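You operate a simulated robot arm through the tools that you are given. There is no shell and no other tool. Be economical: measure what you need, move in short steps, check, and stop when the job is done.

Carry out the task below with a simulated robot arm. There is one attempt and no reset: what you move stays moved.

JOB
Gauge the green strap's eyelet gap and sort it by the card.
Fine: run the slider up to the eyelet and park it again; the card's gap goes to the good tray, any other to the rework box.

It is judged by the outcome, as a careful person would: the job done as asked, and still so three seconds after it is handed in. It fails if anything else is knocked over, pushed out of place, dropped, spilled or broken.

ROBOT AND FRAMES
A 7-joint arm with a two-finger parallel gripper on a trunk, on a base that drives. Base frame: it is fixed to the floor where the robot stands at the start and does not move with it; the origin is under the middle of the robot, x ahead of it, y to its left, z up; the surface under the hand at the start is at about z = 850. Units: mm, rad, N and s.
Its first joint turns from -2.897 to 2.897 rad. Places, roughly: rests of the spacing plate [500, -100, 900]; spacing slider [600, -200, 900]. Payload 4.4 kg.
The TCP is the grasp point between the finger pads, 23 mm short of the fingertips. In the tool frame z runs along the fingers and y along their closing line. The gripper opens to 94 mm. The fingers are 38 mm wide and 10 mm thick; the gripper's body (54 by 96 mm) begins 39 mm behind the TCP.
Orientation is that of the tool frame in the base frame, as [roll, pitch, yaw] about the fixed x, y, z axes, in that order (R = Rz(yaw) Ry(pitch) Rx(roll)). With the fingers straight down and closing along the base's y, the tool's x points along the base's -x, its y along +y and its z along -z.

CONTROLS
- The arm moves only by the tool arm_command. Its argument "commands" is a list of rows, each an object of numbers (a shift or turn left out is 0, a gripper value left out holds the last): "x", "y", "z": the shift along the tool's x, y, z in mm; "rx", "ry", "rz": the turn, a rotation vector about the tool's x, y, z in rad. In form: [{"x": .., "y": .., "z": .., "rx": .., "ry": .., "rz": ..}, ...]. A call has 1 to 10 rows; each row is the pose to reach, as a shift and turn from the pose commanded when the call began, along the tool's axes at that moment. "hand" is the finger opening in mm, from 0 to 94, set as the call begins (left out, the last holds). Each row takes 0.2 s and may step no farther than 50 mm and 0.15 rad from the row before; otherwise, or with a gripper value out of range, the whole call is refused. Where a pose cannot be reached the arm comes as near as it can. A force on the tool above 90 N (or 10 N above the force at the start of the call, whichever is more), or a blocked arm, ends the call early, and 0.2 s more pass. Each finger travels about 108 mm/s and halts on what it meets, pressing with about 33 N; the grip force reading is that of the motor and also rises with nothing between the fingers. The clock runs only during rows and for 0.2 s after the last one: add rows that repeat a pose to give the fingers time. The reply holds the time, the measured pose of the TCP, the force on the tool along the base axes, the opening and the grip force, in the units named above and with some noise, with the torque about the TCP (base axes, N m) and any sound that the robot's microphone picked up.
- Cameras (640 x 400 px; columns grow to the right, rows downward): "scene" is now at [180.3, 223, 1453.5]; the picture's right is [-0.18, -0.98, 0.00], its down [-0.70, 0.13, -0.70] and it looks along [0.69, -0.12, -0.71] (base axes); focal length 260 px, centre (320, 200). "wrist" rides on the gripper at [86, 16, -74] in the tool frame; the picture's right is [-0.18, 0.98, 0.00], its down [-0.58, -0.11, -0.81] and it looks along [-0.79, -0.15, 0.59] (tool axes); focal length 243 px, centre (320, 200). There is no depth. A picture from a camera that has moved, and an enlarged one, comes with that camera's place and axes in the base frame and with its lens.
- grab_frame(camera): a new picture of that camera. The clock stands still meanwhile.
- roll_base(legs): drives the robot by 1 to 6 legs, each [ahead, left, turn to the left] in mm, mm and rad, along the robot's own axes; the way and the turn of a leg run together, so that a leg with both is an arc; at most 1500 mm and 3.142 rad a leg. The arm and the cameras ride along, it lands a little off, and it stops where it bumps. It gives what a move gives.
- aim_head(pan, tilt): turns the head with the scene camera to pan (to the left, within 2.094 rad either way) and tilt (down, from -0.506 to 1.204), counted from straight ahead of the robot. It gives what a move gives.
- inspect(camera, box): a new picture of the part [left, top, right, bottom] of that camera's present view, enlarged. The clock stands still meanwhile.
- hand_in(): hands the job in; it is judged then, once.

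Go step by step. Nothing tells you exact positions but the pictures and the camera data: compare them with the known pose of the tool, close in by small moves and look again before you grip or let go. The budget is 120 turns and 78 pictures, counting those below and the enlarged ones. Unless the task says otherwise, let go and move clear before handing in, and close with one line.

The tools are called by a JSON object that holds its "api" and its "payload". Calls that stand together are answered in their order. arm_command: Moves the arm, as the interface text tells. Its arguments: {"type":"object","properties":{"commands":{"type":"array","items":{"type":"object","properties":{"x":{"type":"number"},"y":{"type":"number"},"z":{"type":"number"},"rx":{"type":"number"},"ry":{"type":"number"},"rz":{"type":"number"}}}},"hand":{"type":"number"}},"required":["commands"]} The other tools are called the same way: roll_base (legs) drives the base; aim_head (pan, tilt) turns the head that bears the scene camera; grab_frame (camera) takes a picture; inspect (camera, box) takes an enlarged picture of a part of a camera's view; hand_in () hands the job in.

At the start:

```text
time: 0.0
tool_pos: [504.1, 219.7, 1122.0]
tool_rot: [3.142, 0.0, -3.141]
wrist_force: [-0.8, 0.6, -0.7]
torque: [0.0, -0.02, -0.01]
finger_gap: 94.2
grasp_force: 0.0
robot x, y, heading: [1.0, 1.5, -0.005]
head pan, tilt: [-0.178, 0.791]
```

scene: 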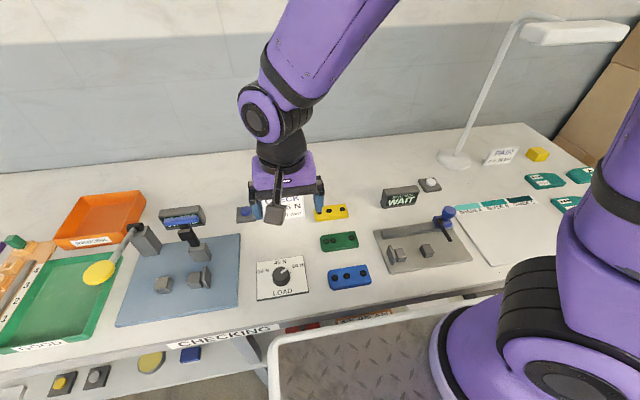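
wrist: 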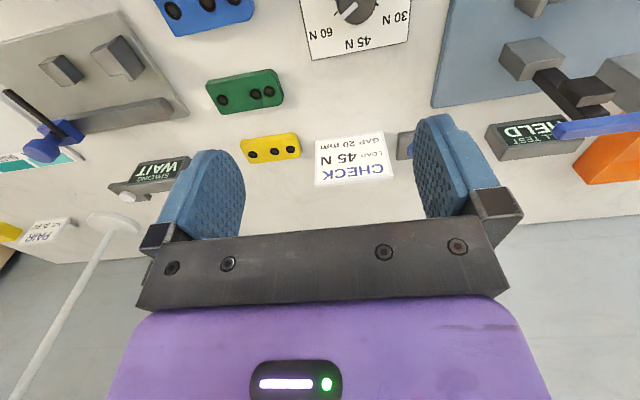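

I see a checking bench with a green strap, a grey spacing plate with a blue-handled slider at the right, a card and trays at the left. I'll look closer at the card, the plate and the trays.

{"api": "inspect", "payload": {"camera": "scene", "box": [360, 160, 560, 285]}}

{"api": "inspect", "payload": {"camera": "wrist", "box": [200, 50, 440, 200]}}

{"api": "inspect", "payload": {"camera": "scene", "box": [0, 180, 260, 342]}}

{"api": "inspect", "payload": {"camera": "scene", "box": [220, 170, 400, 302]}}

```text
3.20 times, centred on (460, 222) of scene
camera zoom: at [180.3, 223.0, 1453.5], right [-0.18, -0.98, 0.0], down [-0.7, 0.13, -0.7], along [0.69, -0.12, -0.71], focal length 831 px, centre (-128, 128)
```

zoom: 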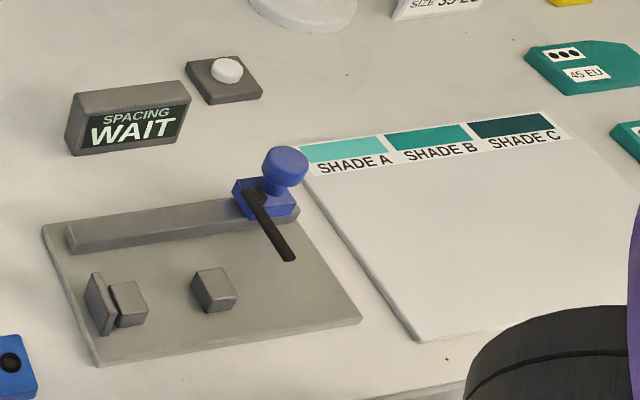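

```text
2.67 times, centred on (320, 125) of wrist
camera zoom: at [418.0, 235.7, 1196.0], right [0.18, 0.98, 0.0], down [0.58, -0.11, 0.81], along [0.79, -0.15, -0.59], focal length 647 px, centre (320, 400)
```

zoom: 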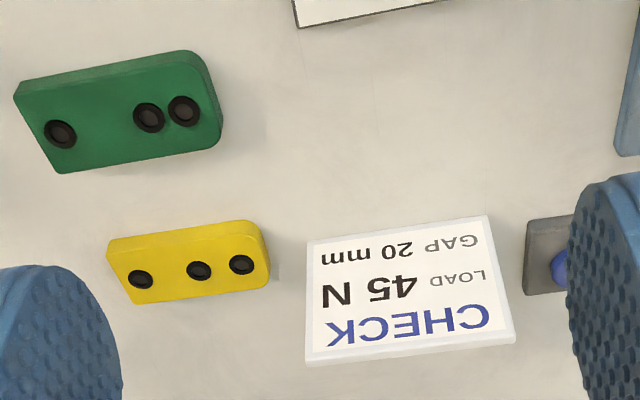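

```text
2.46 times, centred on (130, 261) of scene
camera zoom: at [180.3, 223.0, 1453.5], right [-0.18, -0.98, 0.0], down [-0.7, 0.13, -0.7], along [0.69, -0.12, -0.71], focal length 639 px, centre (788, 50)
```

zoom: 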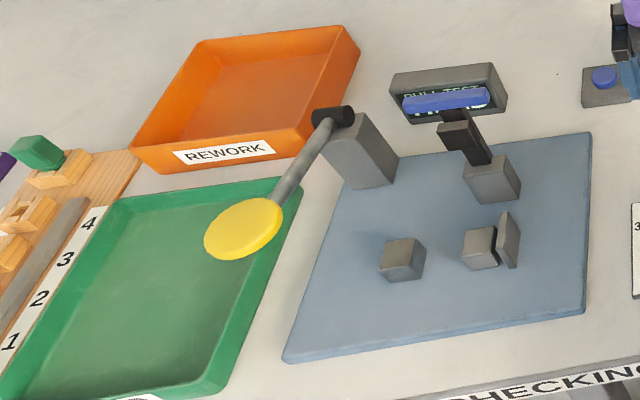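

```text
3.03 times, centred on (310, 236) of scene
camera zoom: at [180.3, 223.0, 1453.5], right [-0.18, -0.98, 0.0], down [-0.7, 0.13, -0.7], along [0.69, -0.12, -0.71], focal length 787 px, centre (350, 91)
```

zoom: 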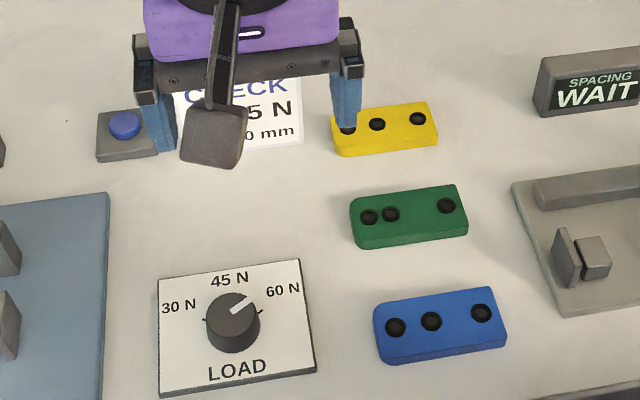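

The card asks for a 20 mm gap; the strap is near (587, 94), the rests near (500, -60), which is too close to the robot. Shifting the base left and a little back would bring everything in reach, so first I check the floor.

{"api": "aim_head", "payload": {"pan": 1.4, "tilt": 0.8}}

{"api": "grab_frame", "payload": {"camera": "scene"}}

```text
time: 1.6
tool_pos: [504.6, 220.0, 1121.6]
tool_rot: [3.141, 0.001, -3.141]
wrist_force: [-0.3, 0.3, 0.1]
torque: [-0.03, -0.03, -0.03]
finger_gap: 93.9
grasp_force: 0.0
robot x, y, heading: [-1.4, -2.0, -0.002]
head pan, tilt: [1.4, 0.799]
```

```text
71 pictures are left
camera scene: at [114.3, 316.8, 1452.8], right [0.99, -0.17, 0.0], down [-0.12, -0.71, -0.7], along [0.12, 0.69, -0.72], focal length 260 px, centre (320, 200)
```

scene: 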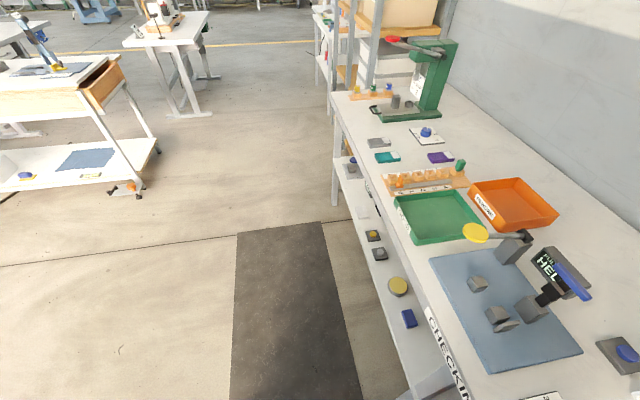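

The floor to the left is clear. I move the base 80 back and 200 left, and look at the spacing plate again.

{"api": "roll_base", "payload": {"legs": [[-80, 200, 0]]}}

{"api": "aim_head", "payload": {"pan": -0.7, "tilt": 0.75}}

{"api": "grab_frame", "payload": {"camera": "scene"}}

{"api": "grab_frame", "payload": {"camera": "wrist"}}

```text
time: 3.3
tool_pos: [425.9, 417.3, 1121.1]
tool_rot: [3.141, 0.001, 3.14]
wrist_force: [0.3, -0.2, 0.2]
torque: [0.01, -0.01, -0.03]
finger_gap: 94.1
grasp_force: 0.0
robot x, y, heading: [-81.2, 196.5, -0.002]
head pan, tilt: [1.4, 0.799]
```

```text
time: 5.3
tool_pos: [424.9, 417.7, 1120.9]
tool_rot: [3.14, 0.001, 3.14]
wrist_force: [0.6, 0.1, 0.0]
torque: [0.0, 0.0, 0.01]
finger_gap: 94.2
grasp_force: 0.0
robot x, y, heading: [-79.7, 197.9, -0.005]
head pan, tilt: [-0.7, 0.75]
```

```text
70 pictures are left
camera scene: at [84.6, 382.1, 1456.8], right [-0.64, -0.76, 0.0], down [-0.52, 0.44, -0.73], along [0.56, -0.47, -0.68], focal length 260 px, centre (320, 200)
```

scene: 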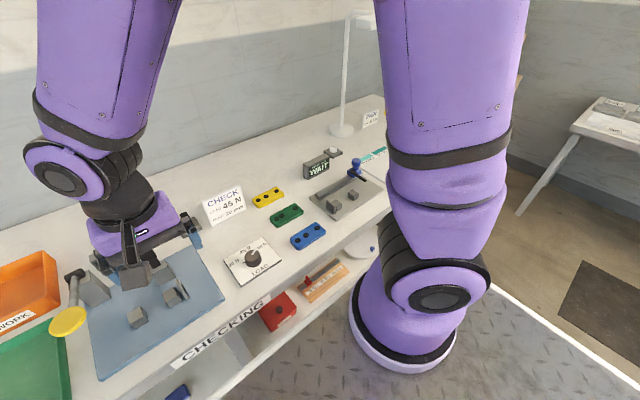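

```text
69 pictures are left
camera wrist: at [338.8, 433.5, 1196.0], right [0.19, 0.98, 0.0], down [0.58, -0.11, 0.81], along [0.79, -0.15, -0.59], focal length 243 px, centre (320, 200)
```

wrist: 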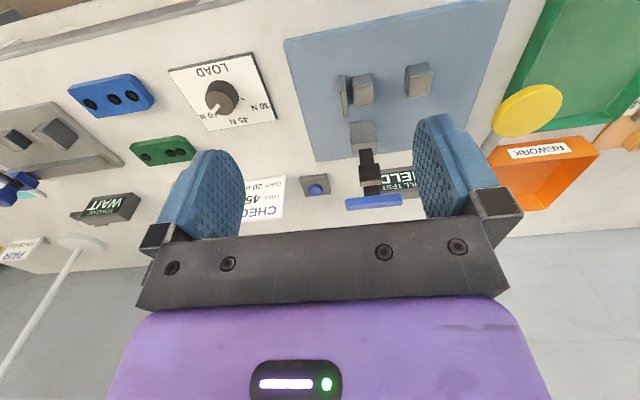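

The plate is visible beside the arm. I zoom in on the plate and straps.

{"api": "inspect", "payload": {"camera": "scene", "box": [295, 140, 391, 230]}}

{"api": "inspect", "payload": {"camera": "scene", "box": [200, 170, 340, 260]}}

```text
4.44 times, centred on (343, 185) of scene
camera zoom: at [84.6, 382.1, 1456.8], right [-0.64, -0.76, 0.0], down [-0.52, 0.44, -0.73], along [0.56, -0.47, -0.68], focal length 1154 px, centre (218, 267)
```

zoom: 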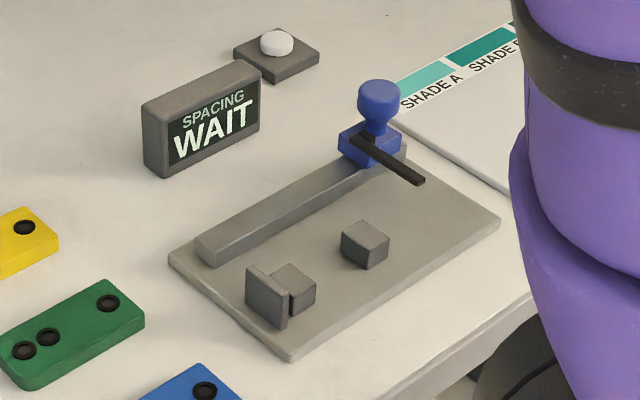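

```text
4.44 times, centred on (270, 215) of scene
camera zoom: at [84.6, 382.1, 1456.8], right [-0.64, -0.76, 0.0], down [-0.52, 0.44, -0.73], along [0.56, -0.47, -0.68], focal length 1154 px, centre (542, 133)
```

zoom: 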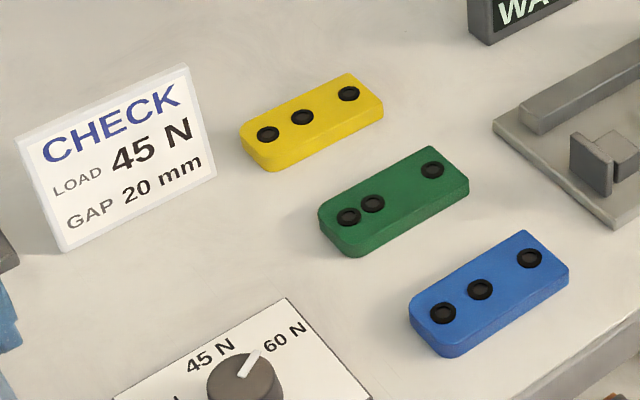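

The green strap lies near (587, 94), long side along y, with a rounded end toward the fence side. I bring the hand over it and begin turning the fingers so they close across its width.

{"api": "arm_command", "payload": {"commands": [{"x": -18, "y": -36, "rz": 0.14}, {"x": -36, "y": -72, "rz": 0.28}, {"x": -54, "y": -108, "rz": 0.42}, {"x": -72, "y": -144, "rz": 0.56}, {"x": -90, "y": -180, "rz": 0.7}, {"x": -108, "y": -216, "rz": 0.84}, {"x": -126, "y": -252, "rz": 0.98}, {"x": -144, "y": -288, "rz": 1.12}, {"x": -162, "y": -323, "rz": 1.26}, {"x": -162, "y": -323, "rz": 1.4}]}}

{"api": "arm_command", "payload": {"commands": [{"rz": 0.1}, {"rz": 0.17}]}}

{"api": "grab_frame", "payload": {"camera": "wrist"}}

{"api": "grab_frame", "payload": {"camera": "scene"}}

```text
time: 7.5
tool_pos: [587.7, 95.0, 1122.7]
tool_rot: [3.14, -0.001, 1.739]
wrist_force: [0.1, 0.7, 0.1]
torque: [0.02, -0.01, 0.0]
finger_gap: 93.9
grasp_force: 0.0
robot x, y, heading: [-79.7, 199.5, -0.002]
head pan, tilt: [-0.7, 0.75]
```

```text
time: 8.1
tool_pos: [587.3, 96.3, 1121.5]
tool_rot: [-3.141, 0.001, 1.57]
wrist_force: [0.0, -0.1, -0.3]
torque: [-0.03, 0.0, -0.05]
finger_gap: 93.9
grasp_force: 0.0
robot x, y, heading: [-78.4, 198.1, 0.001]
head pan, tilt: [-0.7, 0.75]
```

```text
66 pictures are left
camera wrist: at [603.6, 181.2, 1196.6], right [0.98, -0.19, 0.0], down [-0.11, -0.58, 0.81], along [-0.15, -0.79, -0.59], focal length 243 px, centre (320, 200)
```

wrist: 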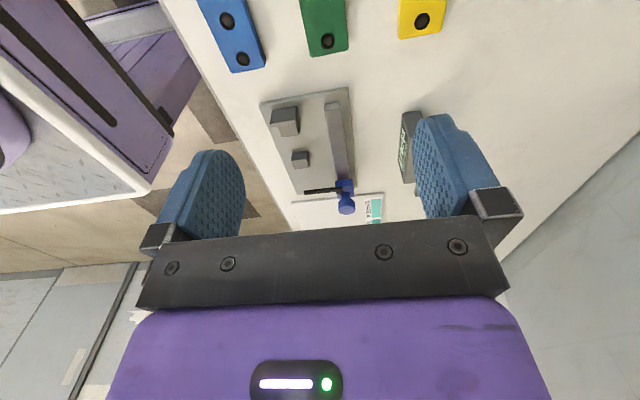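

```text
65 pictures are left
camera scene: at [84.6, 382.0, 1456.8], right [-0.64, -0.76, 0.0], down [-0.52, 0.44, -0.73], along [0.56, -0.47, -0.68], focal length 260 px, centre (320, 200)
```

scene: 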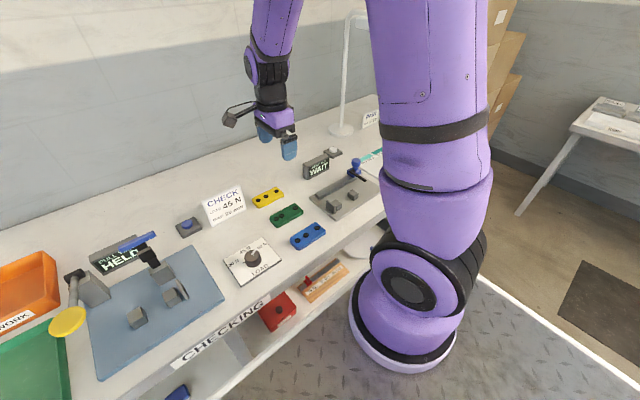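

The wrist camera now looks over the plate from its left. I zoom in there and on the strap in the scene.

{"api": "inspect", "payload": {"camera": "wrist", "box": [250, 80, 410, 220]}}

{"api": "inspect", "payload": {"camera": "scene", "box": [245, 180, 335, 255]}}

```text
2.86 times, centred on (330, 150) of wrist
camera zoom: at [603.6, 181.2, 1196.6], right [0.98, -0.19, 0.0], down [-0.11, -0.58, 0.81], along [-0.15, -0.79, -0.59], focal length 693 px, centre (291, 343)
```

zoom: 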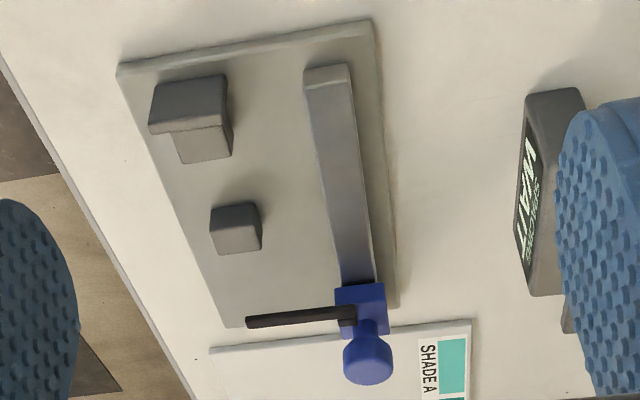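

```text
5.33 times, centred on (290, 218) of scene
camera zoom: at [84.6, 382.0, 1456.8], right [-0.64, -0.76, 0.0], down [-0.52, 0.44, -0.73], along [0.56, -0.47, -0.68], focal length 1384 px, centre (480, 107)
```

zoom: 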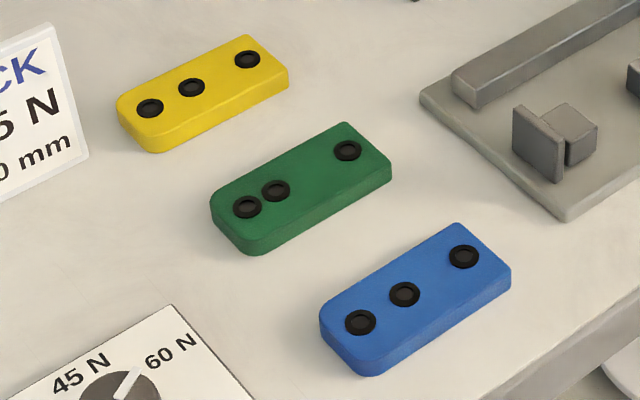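

The strap's centre comes to about (586, 95), aligned with y; the slider's finger reaches over the rests. I descend to about z = 950 with the fingers partly open, then check.

{"api": "arm_command", "payload": {"commands": [{"z": 45}, {"z": 90}, {"z": 135}, {"z": 171}, {"z": 171}], "hand": 80}}

{"api": "grab_frame", "payload": {"camera": "wrist"}}

{"api": "inspect", "payload": {"camera": "scene", "box": [225, 150, 345, 255]}}

```text
time: 9.3
tool_pos: [587.4, 93.5, 954.3]
tool_rot: [-3.141, 0.001, 1.569]
wrist_force: [-0.3, -0.3, -0.2]
torque: [-0.01, 0.0, -0.01]
finger_gap: 80.0
grasp_force: 0.0
robot x, y, heading: [-81.8, 195.4, -0.002]
head pan, tilt: [-0.7, 0.75]
```

```text
62 pictures are left
camera wrist: at [603.2, 180.1, 1027.5], right [0.98, -0.18, 0.0], down [-0.11, -0.58, 0.81], along [-0.15, -0.79, -0.59], focal length 243 px, centre (320, 200)
```

wrist: 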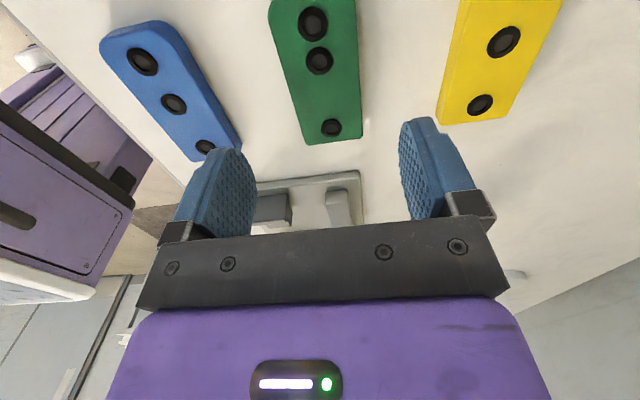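

```text
3.81 times, centred on (285, 202) of scene
camera zoom: at [84.4, 382.0, 1456.8], right [-0.64, -0.76, 0.0], down [-0.52, 0.44, -0.73], along [0.56, -0.47, -0.68], focal length 989 px, centre (453, 190)
```

zoom: 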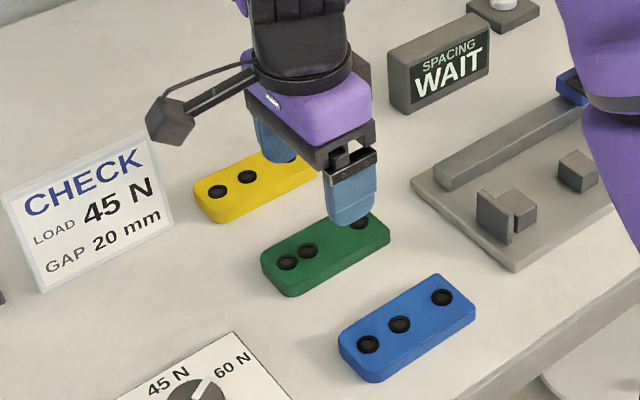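

Both cameras agree: strap centre about (588, 96). I lower to z ≈ 876 and look before closing.

{"api": "arm_command", "payload": {"commands": [{"z": 40, "x": 2}, {"z": 70, "x": 2}, {"z": 78, "x": 2}, {"z": 78, "x": 2}]}}

{"api": "grab_frame", "payload": {"camera": "wrist"}}

{"api": "inspect", "payload": {"camera": "scene", "box": [245, 180, 335, 255]}}

```text
time: 10.3
tool_pos: [587.4, 95.2, 873.3]
tool_rot: [-3.141, 0.0, 1.571]
wrist_force: [0.7, 1.4, 0.2]
torque: [0.01, 0.01, 0.0]
finger_gap: 80.0
grasp_force: 0.1
robot x, y, heading: [-78.6, 197.7, -0.005]
head pan, tilt: [-0.7, 0.75]
```

```text
60 pictures are left
camera wrist: at [603.8, 181.9, 948.2], right [0.98, -0.18, 0.0], down [-0.11, -0.58, 0.81], along [-0.15, -0.79, -0.59], focal length 243 px, centre (320, 200)
```

wrist: 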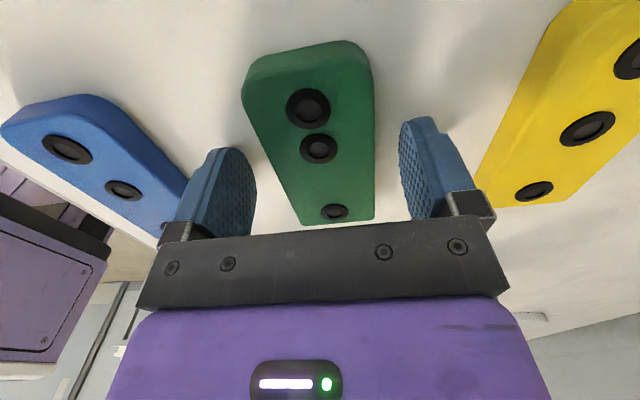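

```text
5.33 times, centred on (290, 218) of scene
camera zoom: at [84.6, 382.0, 1456.8], right [-0.64, -0.76, 0.0], down [-0.52, 0.44, -0.73], along [0.56, -0.47, -0.68], focal length 1384 px, centre (480, 107)
```

zoom: 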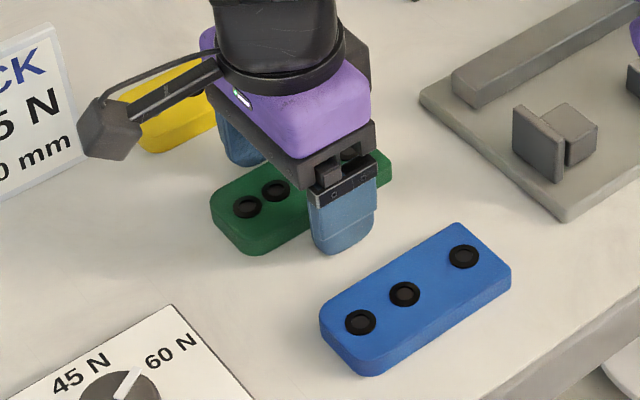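

The fingers straddle the green strap about its middle with clear space on both sides. I rise 2 mm and close.

{"api": "arm_command", "payload": {"commands": [{"z": -2}, {"z": -2}, {"z": -2}, {"z": -2}], "hand": 20}}

{"api": "grab_frame", "payload": {"camera": "wrist"}}

```text
time: 11.3
tool_pos: [586.1, 95.4, 875.4]
tool_rot: [3.141, -0.001, 1.571]
wrist_force: [-0.4, 0.8, -0.2]
torque: [0.02, 0.01, 0.0]
finger_gap: 48.7
grasp_force: 32.9
robot x, y, heading: [-81.5, 193.6, -0.003]
head pan, tilt: [-0.7, 0.75]
```

```text
58 pictures are left
camera wrist: at [603.4, 182.2, 949.9], right [0.98, -0.18, 0.0], down [-0.11, -0.58, 0.81], along [-0.15, -0.79, -0.59], focal length 243 px, centre (320, 200)
```

wrist: 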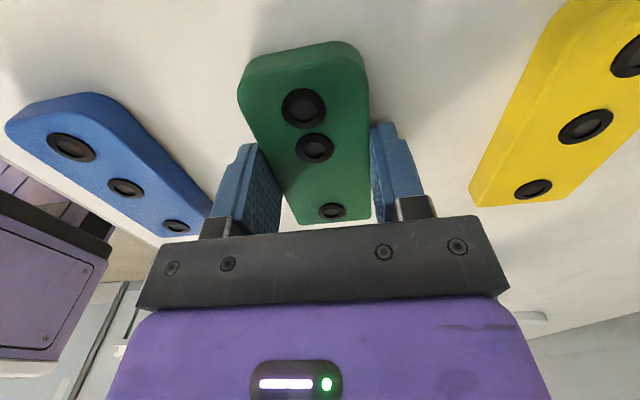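

The strap is gripped, 48.7 mm wide. I lift it 110 mm and look at the jig.

{"api": "arm_command", "payload": {"commands": [{"z": -30}, {"z": -70}, {"z": -110}, {"z": -110}]}}

{"api": "grab_frame", "payload": {"camera": "wrist"}}

{"api": "inspect", "payload": {"camera": "scene", "box": [295, 150, 391, 225]}}

```text
time: 12.3
tool_pos: [585.6, 97.3, 984.4]
tool_rot: [3.142, 0.0, 1.572]
wrist_force: [-0.2, 0.2, -0.1]
torque: [-0.01, 0.01, -0.05]
finger_gap: 20.0
grasp_force: 0.0
robot x, y, heading: [-81.0, 199.7, -0.003]
head pan, tilt: [-0.7, 0.75]
```

```text
57 pictures are left
camera wrist: at [602.0, 183.3, 1058.7], right [0.98, -0.18, 0.0], down [-0.11, -0.58, 0.81], along [-0.15, -0.79, -0.59], focal length 243 px, centre (320, 200)
```

wrist: 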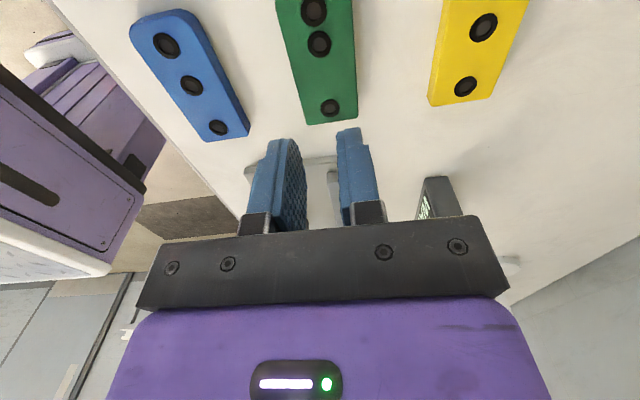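

```text
5.33 times, centred on (343, 188) of scene
camera zoom: at [84.8, 382.0, 1456.8], right [-0.64, -0.76, 0.0], down [-0.52, 0.44, -0.73], along [0.56, -0.47, -0.68], focal length 1384 px, centre (197, 267)
```

zoom: 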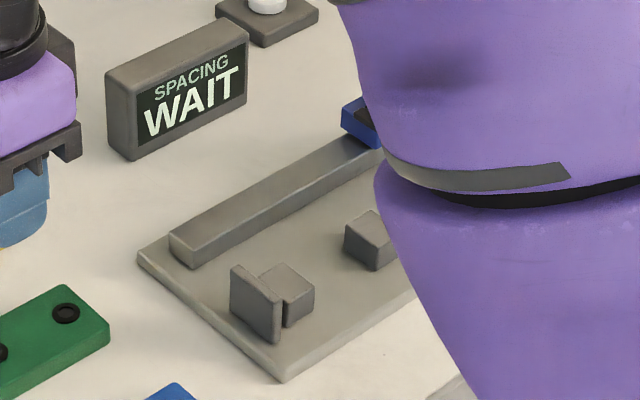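

The strap slipped out of the fingers and stayed where it was, near (588, 96). I reopen, go down again a little deeper, grip and lift slowly.

{"api": "arm_command", "payload": {"commands": [{"x": 0}, {"z": 5}, {"z": 40}, {"z": 80}, {"z": 105}, {"z": 112}, {"z": 112}], "hand": 80}}

{"api": "arm_command", "payload": {"commands": [{"z": 0}, {"z": 0}, {"z": 0}, {"z": 0}, {"z": 0}, {"z": 0}], "hand": 0}}

{"api": "arm_command", "payload": {"commands": [{"z": -1}, {"z": -2}, {"z": -4}, {"z": -6}, {"z": -8}]}}

{"api": "grab_frame", "payload": {"camera": "wrist"}}

```text
time: 13.9
tool_pos: [587.9, 96.0, 873.9]
tool_rot: [3.142, -0.001, 1.572]
wrist_force: [-0.8, -0.4, 0.7]
torque: [0.0, -0.02, 0.03]
finger_gap: 80.0
grasp_force: 0.0
robot x, y, heading: [-78.0, 198.5, -0.001]
head pan, tilt: [-0.7, 0.75]
```

```text
time: 15.3
tool_pos: [586.9, 96.8, 873.4]
tool_rot: [3.14, 0.0, 1.572]
wrist_force: [0.3, -0.1, 0.3]
torque: [0.0, 0.05, 0.04]
finger_gap: 49.0
grasp_force: 32.9
robot x, y, heading: [-81.0, 197.2, -0.002]
head pan, tilt: [-0.7, 0.75]
```

```text
time: 16.5
tool_pos: [586.3, 96.5, 881.6]
tool_rot: [-3.141, 0.0, 1.571]
wrist_force: [0.4, 0.0, 0.2]
torque: [0.01, 0.0, 0.02]
finger_gap: 48.8
grasp_force: 33.0
robot x, y, heading: [-79.9, 202.0, 0.003]
head pan, tilt: [-0.7, 0.75]
```

```text
55 pictures are left
camera wrist: at [603.2, 182.8, 955.4], right [0.98, -0.18, 0.0], down [-0.11, -0.58, 0.81], along [-0.15, -0.79, -0.59], focal length 243 px, centre (320, 200)
```

wrist: 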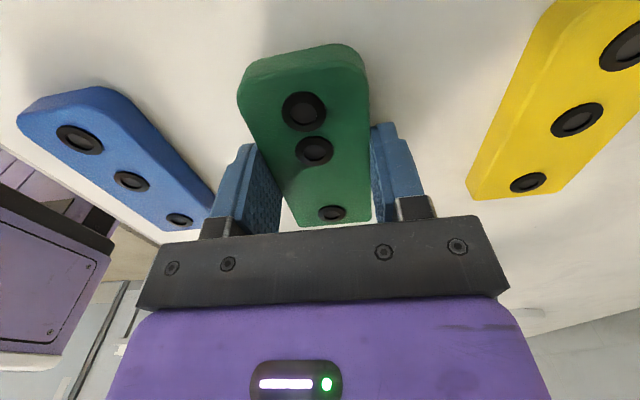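

The strap is rising with the hand now (it stays put in the view while its neighbours shift). I continue slowly.

{"api": "arm_command", "payload": {"commands": [{"z": -8}, {"z": -16}, {"z": -24}, {"z": -32}, {"z": -40}, {"z": -48}, {"z": -56}, {"z": -64}, {"z": -70}, {"z": -70}]}}

{"api": "grab_frame", "payload": {"camera": "wrist"}}

```text
time: 18.7
tool_pos: [587.8, 96.3, 950.8]
tool_rot: [-3.141, 0.001, 1.573]
wrist_force: [0.1, 0.4, -0.1]
torque: [0.05, 0.01, -0.02]
finger_gap: 48.9
grasp_force: 32.7
robot x, y, heading: [-81.2, 196.0, -0.0]
head pan, tilt: [-0.7, 0.75]
```

```text
54 pictures are left
camera wrist: at [603.1, 182.8, 1025.1], right [0.98, -0.18, 0.0], down [-0.11, -0.58, 0.81], along [-0.15, -0.79, -0.59], focal length 243 px, centre (320, 200)
```

wrist: 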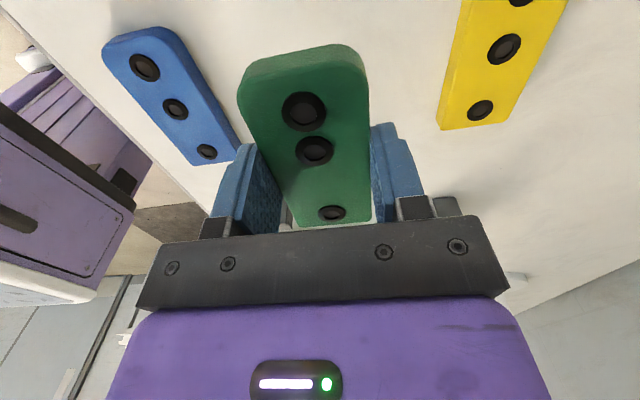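

The strap is held firmly. I zoom hard on the fence and rests to measure them.

{"api": "inspect", "payload": {"camera": "scene", "box": [320, 177, 368, 207]}}

```text
13.33 times, centred on (344, 192) of scene
camera zoom: at [84.7, 382.0, 1456.8], right [-0.64, -0.76, 0.0], down [-0.52, 0.44, -0.73], along [0.56, -0.47, -0.68], focal length 3461 px, centre (0, 307)
```

zoom: 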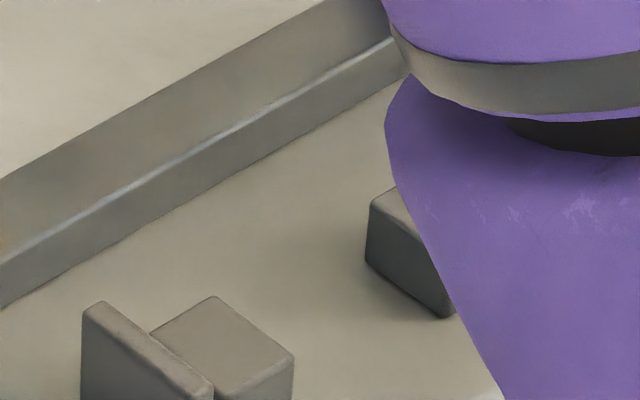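

The rests work out to x ≈ 498–527 with tops near z ≈ 880, the fence face near y ≈ -31, and rest 2 from y ≈ -114 on. I carry the strap over there at a safe height, slowly.

{"api": "arm_command", "payload": {"commands": [{"x": -10, "y": -4, "z": -5}, {"x": -30, "y": -12, "z": -5}, {"x": -52, "y": -22, "z": -5}, {"x": -75, "y": -32, "z": -5}, {"x": -98, "y": -42, "z": -5}, {"x": -121, "y": -51, "z": -5}, {"x": -144, "y": -60, "z": -5}, {"x": -166, "y": -69, "z": -5}, {"x": -182, "y": -75, "z": -5}, {"x": -182, "y": -75, "z": -5}]}}

{"api": "grab_frame", "payload": {"camera": "wrist"}}

{"api": "grab_frame", "payload": {"camera": "scene"}}

```text
time: 20.9
tool_pos: [511.4, -88.0, 957.1]
tool_rot: [-3.139, 0.001, 1.571]
wrist_force: [0.8, 0.1, -0.6]
torque: [-0.03, 0.01, -0.01]
finger_gap: 48.8
grasp_force: 32.9
robot x, y, heading: [-84.0, 202.4, -0.003]
head pan, tilt: [-0.7, 0.75]
```

```text
52 pictures are left
camera wrist: at [528.2, -1.4, 1031.1], right [0.98, -0.18, 0.0], down [-0.11, -0.58, 0.81], along [-0.15, -0.79, -0.59], focal length 243 px, centre (320, 200)
```

wrist: 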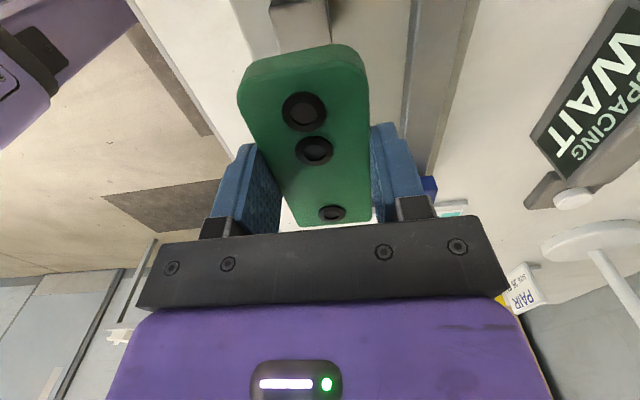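

```text
51 pictures are left
camera scene: at [84.6, 382.0, 1456.8], right [-0.65, -0.76, 0.0], down [-0.52, 0.44, -0.73], along [0.56, -0.47, -0.68], focal length 260 px, centre (320, 200)
```

scene: 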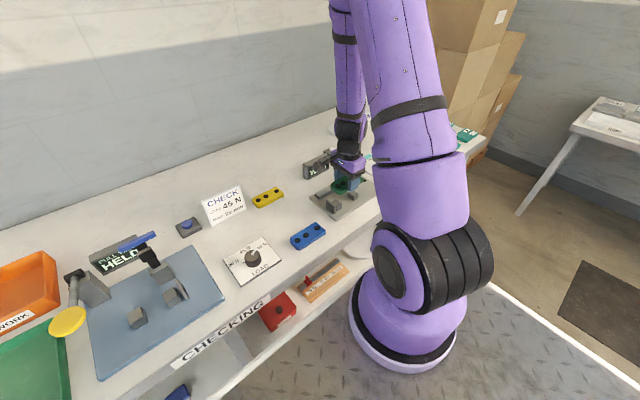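

The strap hovers above the jig. I zoom on the strap-fence relation from both cameras.

{"api": "inspect", "payload": {"camera": "wrist", "box": [200, 0, 450, 156]}}

{"api": "inspect", "payload": {"camera": "scene", "box": [300, 145, 380, 220]}}

```text
2.56 times, centred on (325, 78) of wrist
camera zoom: at [528.2, -1.4, 1031.1], right [0.98, -0.18, 0.0], down [-0.11, -0.58, 0.81], along [-0.15, -0.79, -0.59], focal length 621 px, centre (307, 512)
```

zoom: 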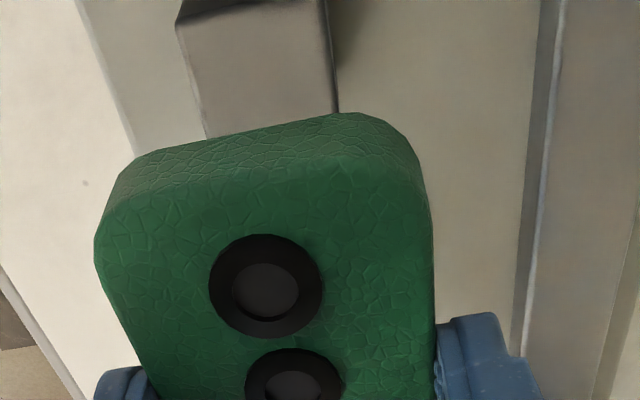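

```text
5.33 times, centred on (340, 182) of scene
camera zoom: at [84.6, 382.0, 1456.8], right [-0.65, -0.76, 0.0], down [-0.52, 0.44, -0.73], along [0.56, -0.47, -0.68], focal length 1384 px, centre (213, 293)
```

zoom: 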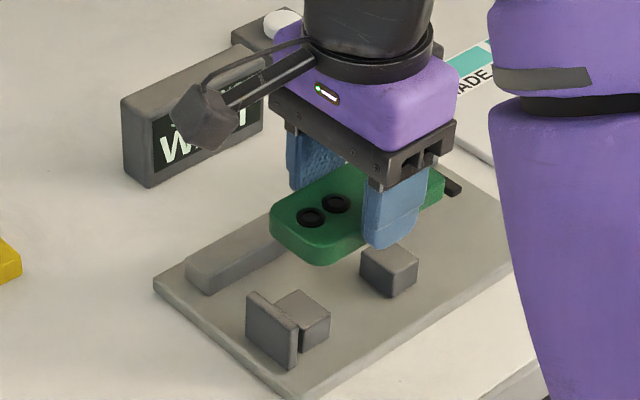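

The strap is in line with the rests (centre x ≈ 510); the fence face is near y ≈ -36. I back off 7 mm from the fence and descend to just above the rests.

{"api": "arm_command", "payload": {"commands": [{"x": -4, "y": -1}, {"x": -7, "y": -1, "z": 10}, {"x": -7, "y": -1, "z": 20}, {"x": -7, "y": -1, "z": 30}, {"x": -7, "y": -1, "z": 40}, {"x": -7, "y": -1, "z": 47}, {"x": -7, "y": -1, "z": 47}]}}

{"api": "inspect", "payload": {"camera": "scene", "box": [320, 165, 376, 210]}}

{"api": "inspect", "payload": {"camera": "wrist", "box": [200, 0, 450, 156]}}

```text
time: 22.5
tool_pos: [510.1, -93.8, 908.6]
tool_rot: [-3.141, 0.0, 1.571]
wrist_force: [0.4, 0.5, -0.2]
torque: [0.03, 0.02, 0.0]
finger_gap: 48.7
grasp_force: 32.8
robot x, y, heading: [-83.5, 196.3, -0.001]
head pan, tilt: [-0.7, 0.75]
```

```text
8.89 times, centred on (348, 188) of scene
camera zoom: at [84.6, 382.0, 1456.8], right [-0.64, -0.76, 0.0], down [-0.52, 0.44, -0.73], along [0.56, -0.47, -0.68], focal length 2307 px, centre (71, 311)
```

zoom: 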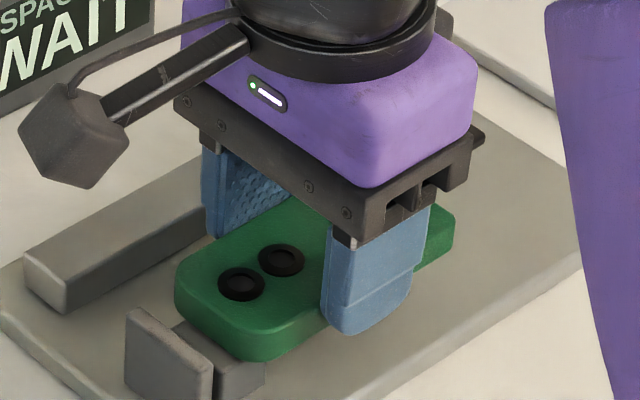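

```text
2.56 times, centred on (325, 78) of wrist
camera zoom: at [527.1, -7.1, 982.6], right [0.98, -0.18, 0.0], down [-0.11, -0.58, 0.81], along [-0.15, -0.79, -0.59], focal length 621 px, centre (307, 512)
```

zoom: 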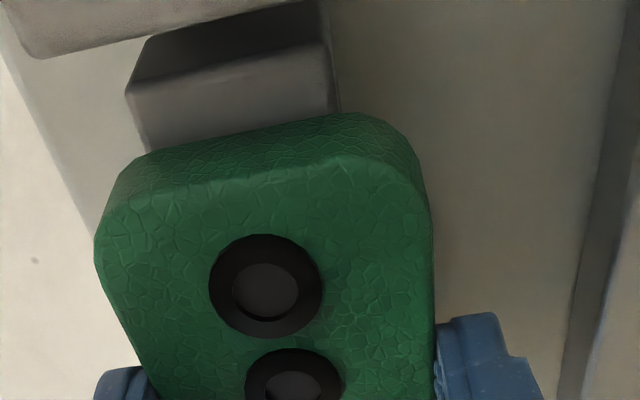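

The rest is set back from the fence, so the strap must still go about 15 mm toward +y. I lower to just above the rests, then advance 11 mm.

{"api": "arm_command", "payload": {"commands": [{"z": 2}, {"z": 4}, {"z": 4, "x": 4}, {"z": 4, "x": 8}, {"z": 4, "x": 11}, {"z": 4, "x": 11}]}}

{"api": "inspect", "payload": {"camera": "scene", "box": [320, 165, 376, 210]}}

{"api": "inspect", "payload": {"camera": "wrist", "box": [200, 0, 450, 156]}}

```text
time: 23.9
tool_pos: [510.5, -82.6, 905.9]
tool_rot: [-3.141, 0.001, 1.571]
wrist_force: [-1.5, -6.1, 17.3]
torque: [-0.68, -0.01, -0.08]
finger_gap: 48.8
grasp_force: 33.2
robot x, y, heading: [-79.1, 196.6, -0.001]
head pan, tilt: [-0.7, 0.75]
```

```text
8.89 times, centred on (348, 188) of scene
camera zoom: at [84.1, 382.0, 1456.9], right [-0.64, -0.76, 0.0], down [-0.52, 0.44, -0.73], along [0.56, -0.47, -0.68], focal length 2307 px, centre (71, 311)
```

zoom: 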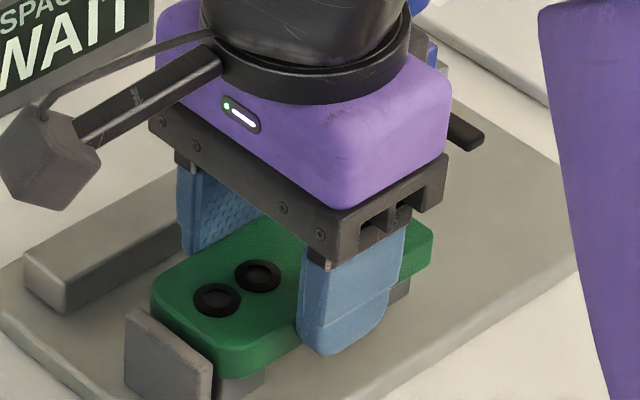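

```text
2.56 times, centred on (325, 78) of wrist
camera zoom: at [527.0, 4.5, 979.7], right [0.98, -0.18, 0.0], down [-0.11, -0.58, 0.81], along [-0.15, -0.79, -0.59], focal length 621 px, centre (307, 512)
```

zoom: 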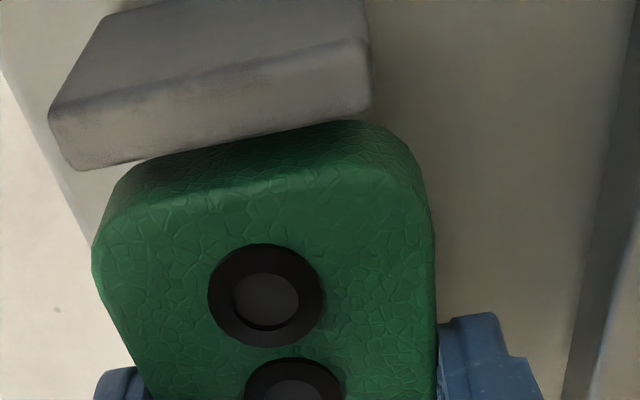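

The strap rests on the blocks (17 N up) with roughly 4 mm to the fence. I ease up slightly and slide toward the fence in 1 mm steps.

{"api": "arm_command", "payload": {"commands": [{"z": -1.5}, {"z": -1.5, "x": 1}, {"z": -1.5, "x": 2}, {"z": -1.5, "x": 3}, {"z": -1.5, "x": 3}]}}

{"api": "arm_command", "payload": {"commands": [{"x": 1}, {"x": 1}]}}

{"api": "inspect", "payload": {"camera": "wrist", "box": [200, 0, 450, 156]}}

```text
time: 25.1
tool_pos: [511.0, -78.6, 905.6]
tool_rot: [3.141, -0.002, 1.571]
wrist_force: [-0.3, 0.2, 0.5]
torque: [0.0, -0.03, 0.03]
finger_gap: 48.7
grasp_force: 32.8
robot x, y, heading: [-80.9, 198.2, -0.0]
head pan, tilt: [-0.7, 0.75]
```

```text
time: 25.7
tool_pos: [509.7, -76.0, 907.2]
tool_rot: [-3.142, 0.0, 1.57]
wrist_force: [0.5, -0.7, 0.1]
torque: [-0.03, 0.02, -0.04]
finger_gap: 49.0
grasp_force: 32.9
robot x, y, heading: [-79.0, 198.0, -0.006]
head pan, tilt: [-0.7, 0.75]
```

```text
2.56 times, centred on (325, 78) of wrist
camera zoom: at [527.3, 8.6, 980.9], right [0.98, -0.18, 0.0], down [-0.11, -0.58, 0.81], along [-0.15, -0.79, -0.59], focal length 621 px, centre (307, 512)
```

zoom: 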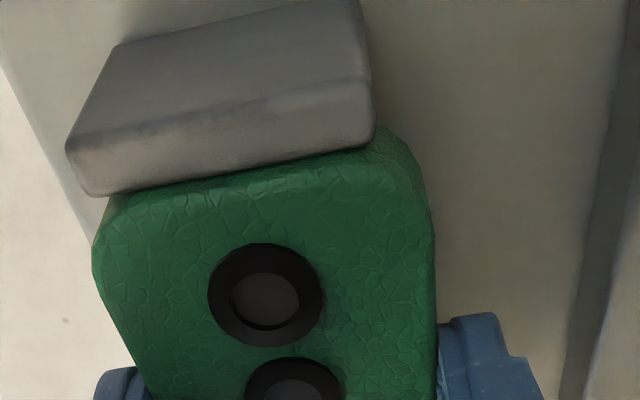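

Very nearly touching. I go on in half-millimetre steps, watching the force.

{"api": "arm_command", "payload": {"commands": [{"x": 0.5}, {"x": 1}, {"x": 1}]}}

{"api": "arm_command", "payload": {"commands": [{"x": 0.5}, {"x": 1}, {"x": 1}]}}

```text
time: 26.5
tool_pos: [509.8, -77.9, 906.4]
tool_rot: [-3.141, 0.0, 1.568]
wrist_force: [0.5, -10.7, 0.1]
torque: [-0.18, -0.02, 0.0]
finger_gap: 48.5
grasp_force: 33.1
robot x, y, heading: [-81.1, 199.1, 0.002]
head pan, tilt: [-0.7, 0.75]
```

```text
time: 27.3
tool_pos: [512.2, -77.6, 906.1]
tool_rot: [3.139, 0.002, 1.57]
wrist_force: [-0.9, -27.2, 0.9]
torque: [-0.33, 0.01, 0.04]
finger_gap: 48.9
grasp_force: 33.5
robot x, y, heading: [-77.4, 197.3, -0.001]
head pan, tilt: [-0.7, 0.75]
```

Contact with the fence at TCP y ≈ -77.5. I relax that push, set the strap down on the rests and open.

{"api": "arm_command", "payload": {"commands": [{"x": -1.3}, {"x": -1.3, "z": 0.7}, {"x": -1.3, "z": 0.7}]}}

{"api": "arm_command", "payload": {"commands": [{"z": 0}, {"z": 0}, {"z": 0}], "hand": 70}}

{"api": "inspect", "payload": {"camera": "scene", "box": [300, 145, 396, 215]}}

```text
time: 28.1
tool_pos: [510.7, -77.3, 905.7]
tool_rot: [3.14, 0.0, 1.571]
wrist_force: [1.0, -18.8, 3.5]
torque: [-0.05, 0.0, -0.02]
finger_gap: 49.0
grasp_force: 32.7
robot x, y, heading: [-81.9, 198.3, -0.004]
head pan, tilt: [-0.7, 0.75]
```

```text
time: 28.9
tool_pos: [510.9, -77.2, 905.6]
tool_rot: [-3.14, 0.0, 1.57]
wrist_force: [0.0, -0.4, 1.0]
torque: [-0.02, 0.01, -0.02]
finger_gap: 69.8
grasp_force: 0.1
robot x, y, heading: [-81.7, 199.8, 0.001]
head pan, tilt: [-0.7, 0.75]
```

```text
5.71 times, centred on (348, 180) of scene
camera zoom: at [84.6, 382.0, 1456.8], right [-0.64, -0.76, 0.0], down [-0.52, 0.44, -0.73], along [0.56, -0.47, -0.68], focal length 1483 px, centre (160, 314)
```

zoom: 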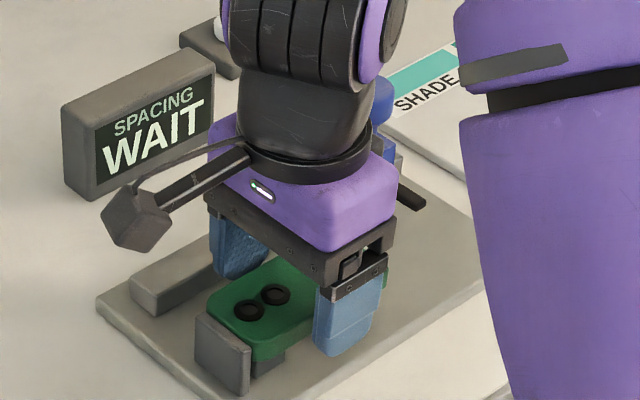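

The strap sits on the rests against the fence. I rise and step back to view the seated strap and the slider.

{"api": "arm_command", "payload": {"commands": [{"z": -10}, {"z": -40}, {"z": -85}, {"z": -130}, {"z": -170, "x": 30}, {"z": -180, "x": 75}, {"z": -180, "x": 120}, {"z": -180, "x": 130}, {"z": -180, "x": 130}]}}

{"api": "grab_frame", "payload": {"camera": "wrist"}}

{"api": "inspect", "payload": {"camera": "scene", "box": [300, 145, 396, 215]}}

```text
time: 30.9
tool_pos: [513.3, 53.1, 1085.9]
tool_rot: [3.142, -0.001, 1.571]
wrist_force: [-0.4, 0.6, 0.0]
torque: [0.01, -0.02, -0.01]
finger_gap: 70.1
grasp_force: 0.1
robot x, y, heading: [-78.3, 198.1, -0.003]
head pan, tilt: [-0.7, 0.75]
```

```text
42 pictures are left
camera wrist: at [528.9, 139.2, 1160.1], right [0.98, -0.18, 0.0], down [-0.11, -0.58, 0.81], along [-0.15, -0.79, -0.59], focal length 243 px, centre (320, 200)
```

wrist: 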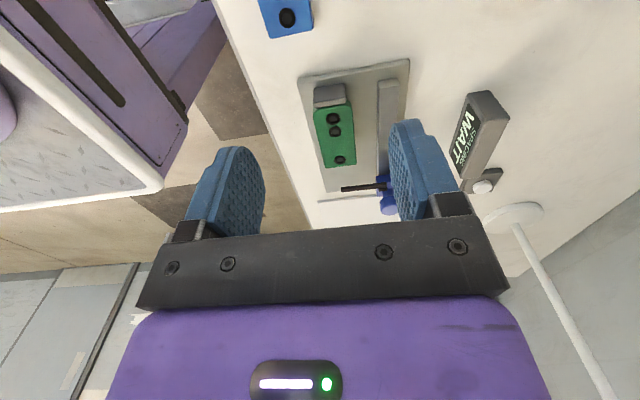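

```text
5.71 times, centred on (348, 180) of scene
camera zoom: at [84.6, 382.0, 1456.8], right [-0.64, -0.76, 0.0], down [-0.52, 0.44, -0.73], along [0.56, -0.47, -0.68], focal length 1483 px, centre (160, 314)
```

zoom: 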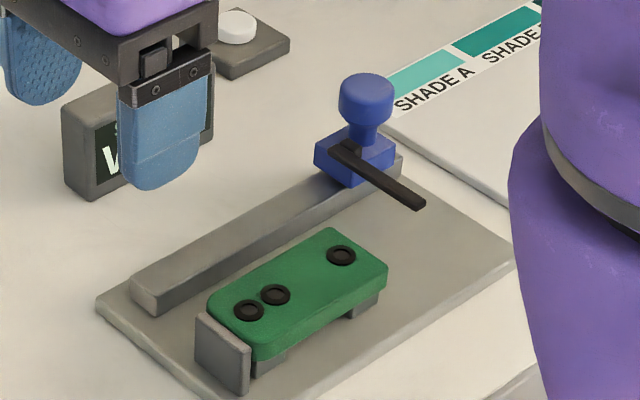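

The strap is seated against the fence. The knob of the slider seems at about (578, -200, 932) and its finger about z ≈ 906, above the strap; I zoom in on it.

{"api": "inspect", "payload": {"camera": "wrist", "box": [330, 165, 400, 220]}}

{"api": "inspect", "payload": {"camera": "scene", "box": [340, 150, 380, 185]}}

```text
7.27 times, centred on (365, 192) of wrist
camera zoom: at [528.9, 139.2, 1160.1], right [0.98, -0.18, 0.0], down [-0.11, -0.58, 0.81], along [-0.15, -0.79, -0.59], focal length 1764 px, centre (-7, 254)
```

zoom: 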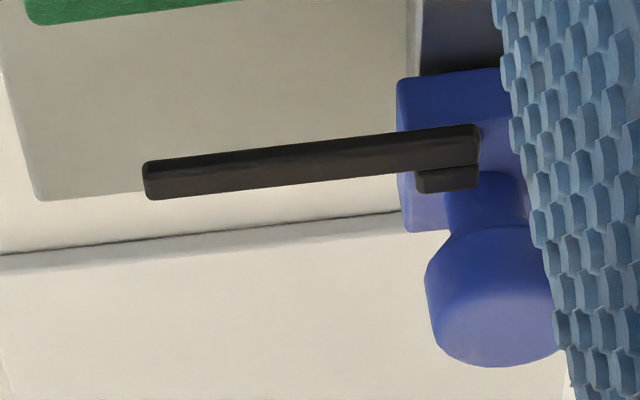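

```text
11.43 times, centred on (360, 168) of scene
camera zoom: at [84.6, 382.0, 1456.8], right [-0.64, -0.76, 0.0], down [-0.52, 0.44, -0.73], along [0.56, -0.47, -0.68], focal length 2967 px, centre (-137, 571)
```

zoom: 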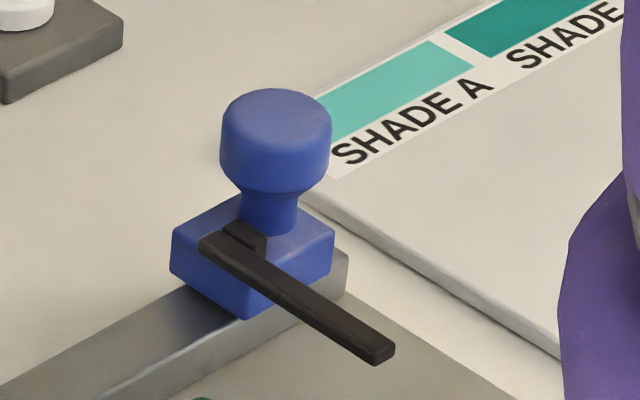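

The knob head is about 33 mm wide, centred near (578, -200), z about 926–943, above a narrower stem. I move above it at z ≈ 1000.

{"api": "arm_command", "payload": {"commands": [{"x": -35, "y": 10}, {"x": -75, "y": 22, "z": 5}, {"x": -115, "y": 34, "z": 20}, {"x": -155, "y": 45, "z": 40}, {"x": -195, "y": 55, "z": 60}, {"x": -230, "y": 61, "z": 76}, {"x": -253, "y": 65, "z": 86}, {"x": -253, "y": 65, "z": 86}]}}

{"api": "grab_frame", "payload": {"camera": "wrist"}}

{"api": "inspect", "payload": {"camera": "scene", "box": [310, 125, 390, 195]}}

```text
time: 32.7
tool_pos: [576.6, -199.6, 998.2]
tool_rot: [3.141, 0.0, 1.572]
wrist_force: [-0.6, 0.0, 0.3]
torque: [-0.01, -0.01, 0.04]
finger_gap: 70.1
grasp_force: 0.0
robot x, y, heading: [-79.5, 194.9, -0.001]
head pan, tilt: [-0.7, 0.75]
```

```text
38 pictures are left
camera wrist: at [592.3, -114.5, 1072.4], right [0.98, -0.18, 0.0], down [-0.11, -0.58, 0.81], along [-0.15, -0.79, -0.59], focal length 243 px, centre (320, 200)
```

wrist: 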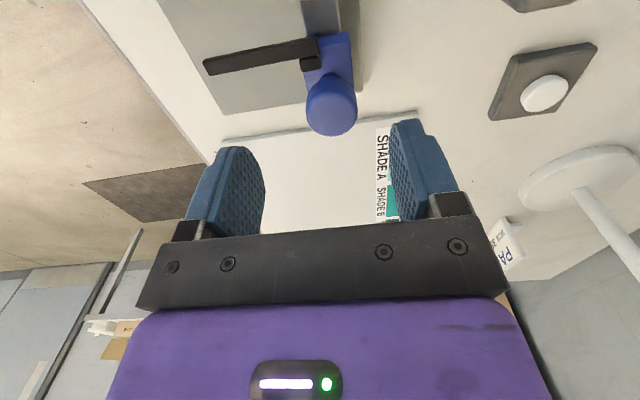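

```text
5.71 times, centred on (350, 160) of scene
camera zoom: at [84.6, 382.0, 1456.8], right [-0.65, -0.76, 0.0], down [-0.52, 0.44, -0.73], along [0.56, -0.47, -0.68], focal length 1483 px, centre (149, 429)
```

zoom: 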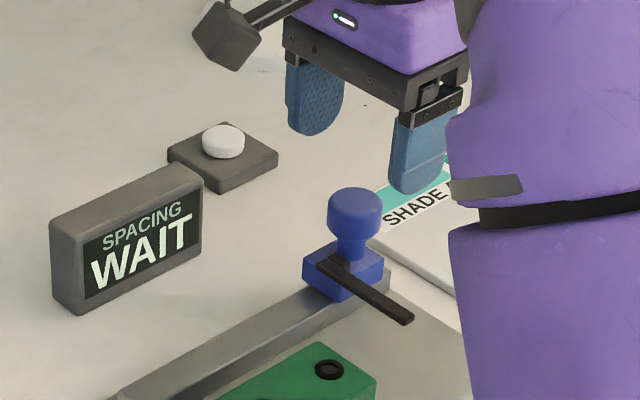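

The knob is just below, near (581, -201). I shift a few mm and descend to z ≈ 940, then look.

{"api": "arm_command", "payload": {"commands": [{"x": -2, "y": 4, "z": 20}, {"x": -2, "y": 4, "z": 45}, {"x": -2, "y": 4, "z": 58}, {"x": -2, "y": 4, "z": 58}]}}

{"api": "grab_frame", "payload": {"camera": "wrist"}}

```text
time: 33.7
tool_pos: [579.5, -201.4, 941.3]
tool_rot: [3.14, 0.001, 1.572]
wrist_force: [-0.1, -0.3, -0.4]
torque: [-0.02, 0.01, 0.0]
finger_gap: 70.4
grasp_force: 0.1
robot x, y, heading: [-80.8, 200.7, -0.001]
head pan, tilt: [-0.7, 0.75]
```

```text
36 pictures are left
camera wrist: at [595.5, -115.4, 1015.4], right [0.98, -0.18, 0.0], down [-0.11, -0.58, 0.81], along [-0.15, -0.79, -0.59], focal length 243 px, centre (320, 200)
```

wrist: 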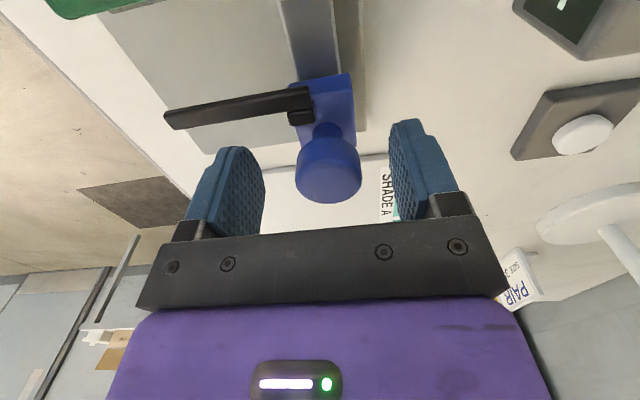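

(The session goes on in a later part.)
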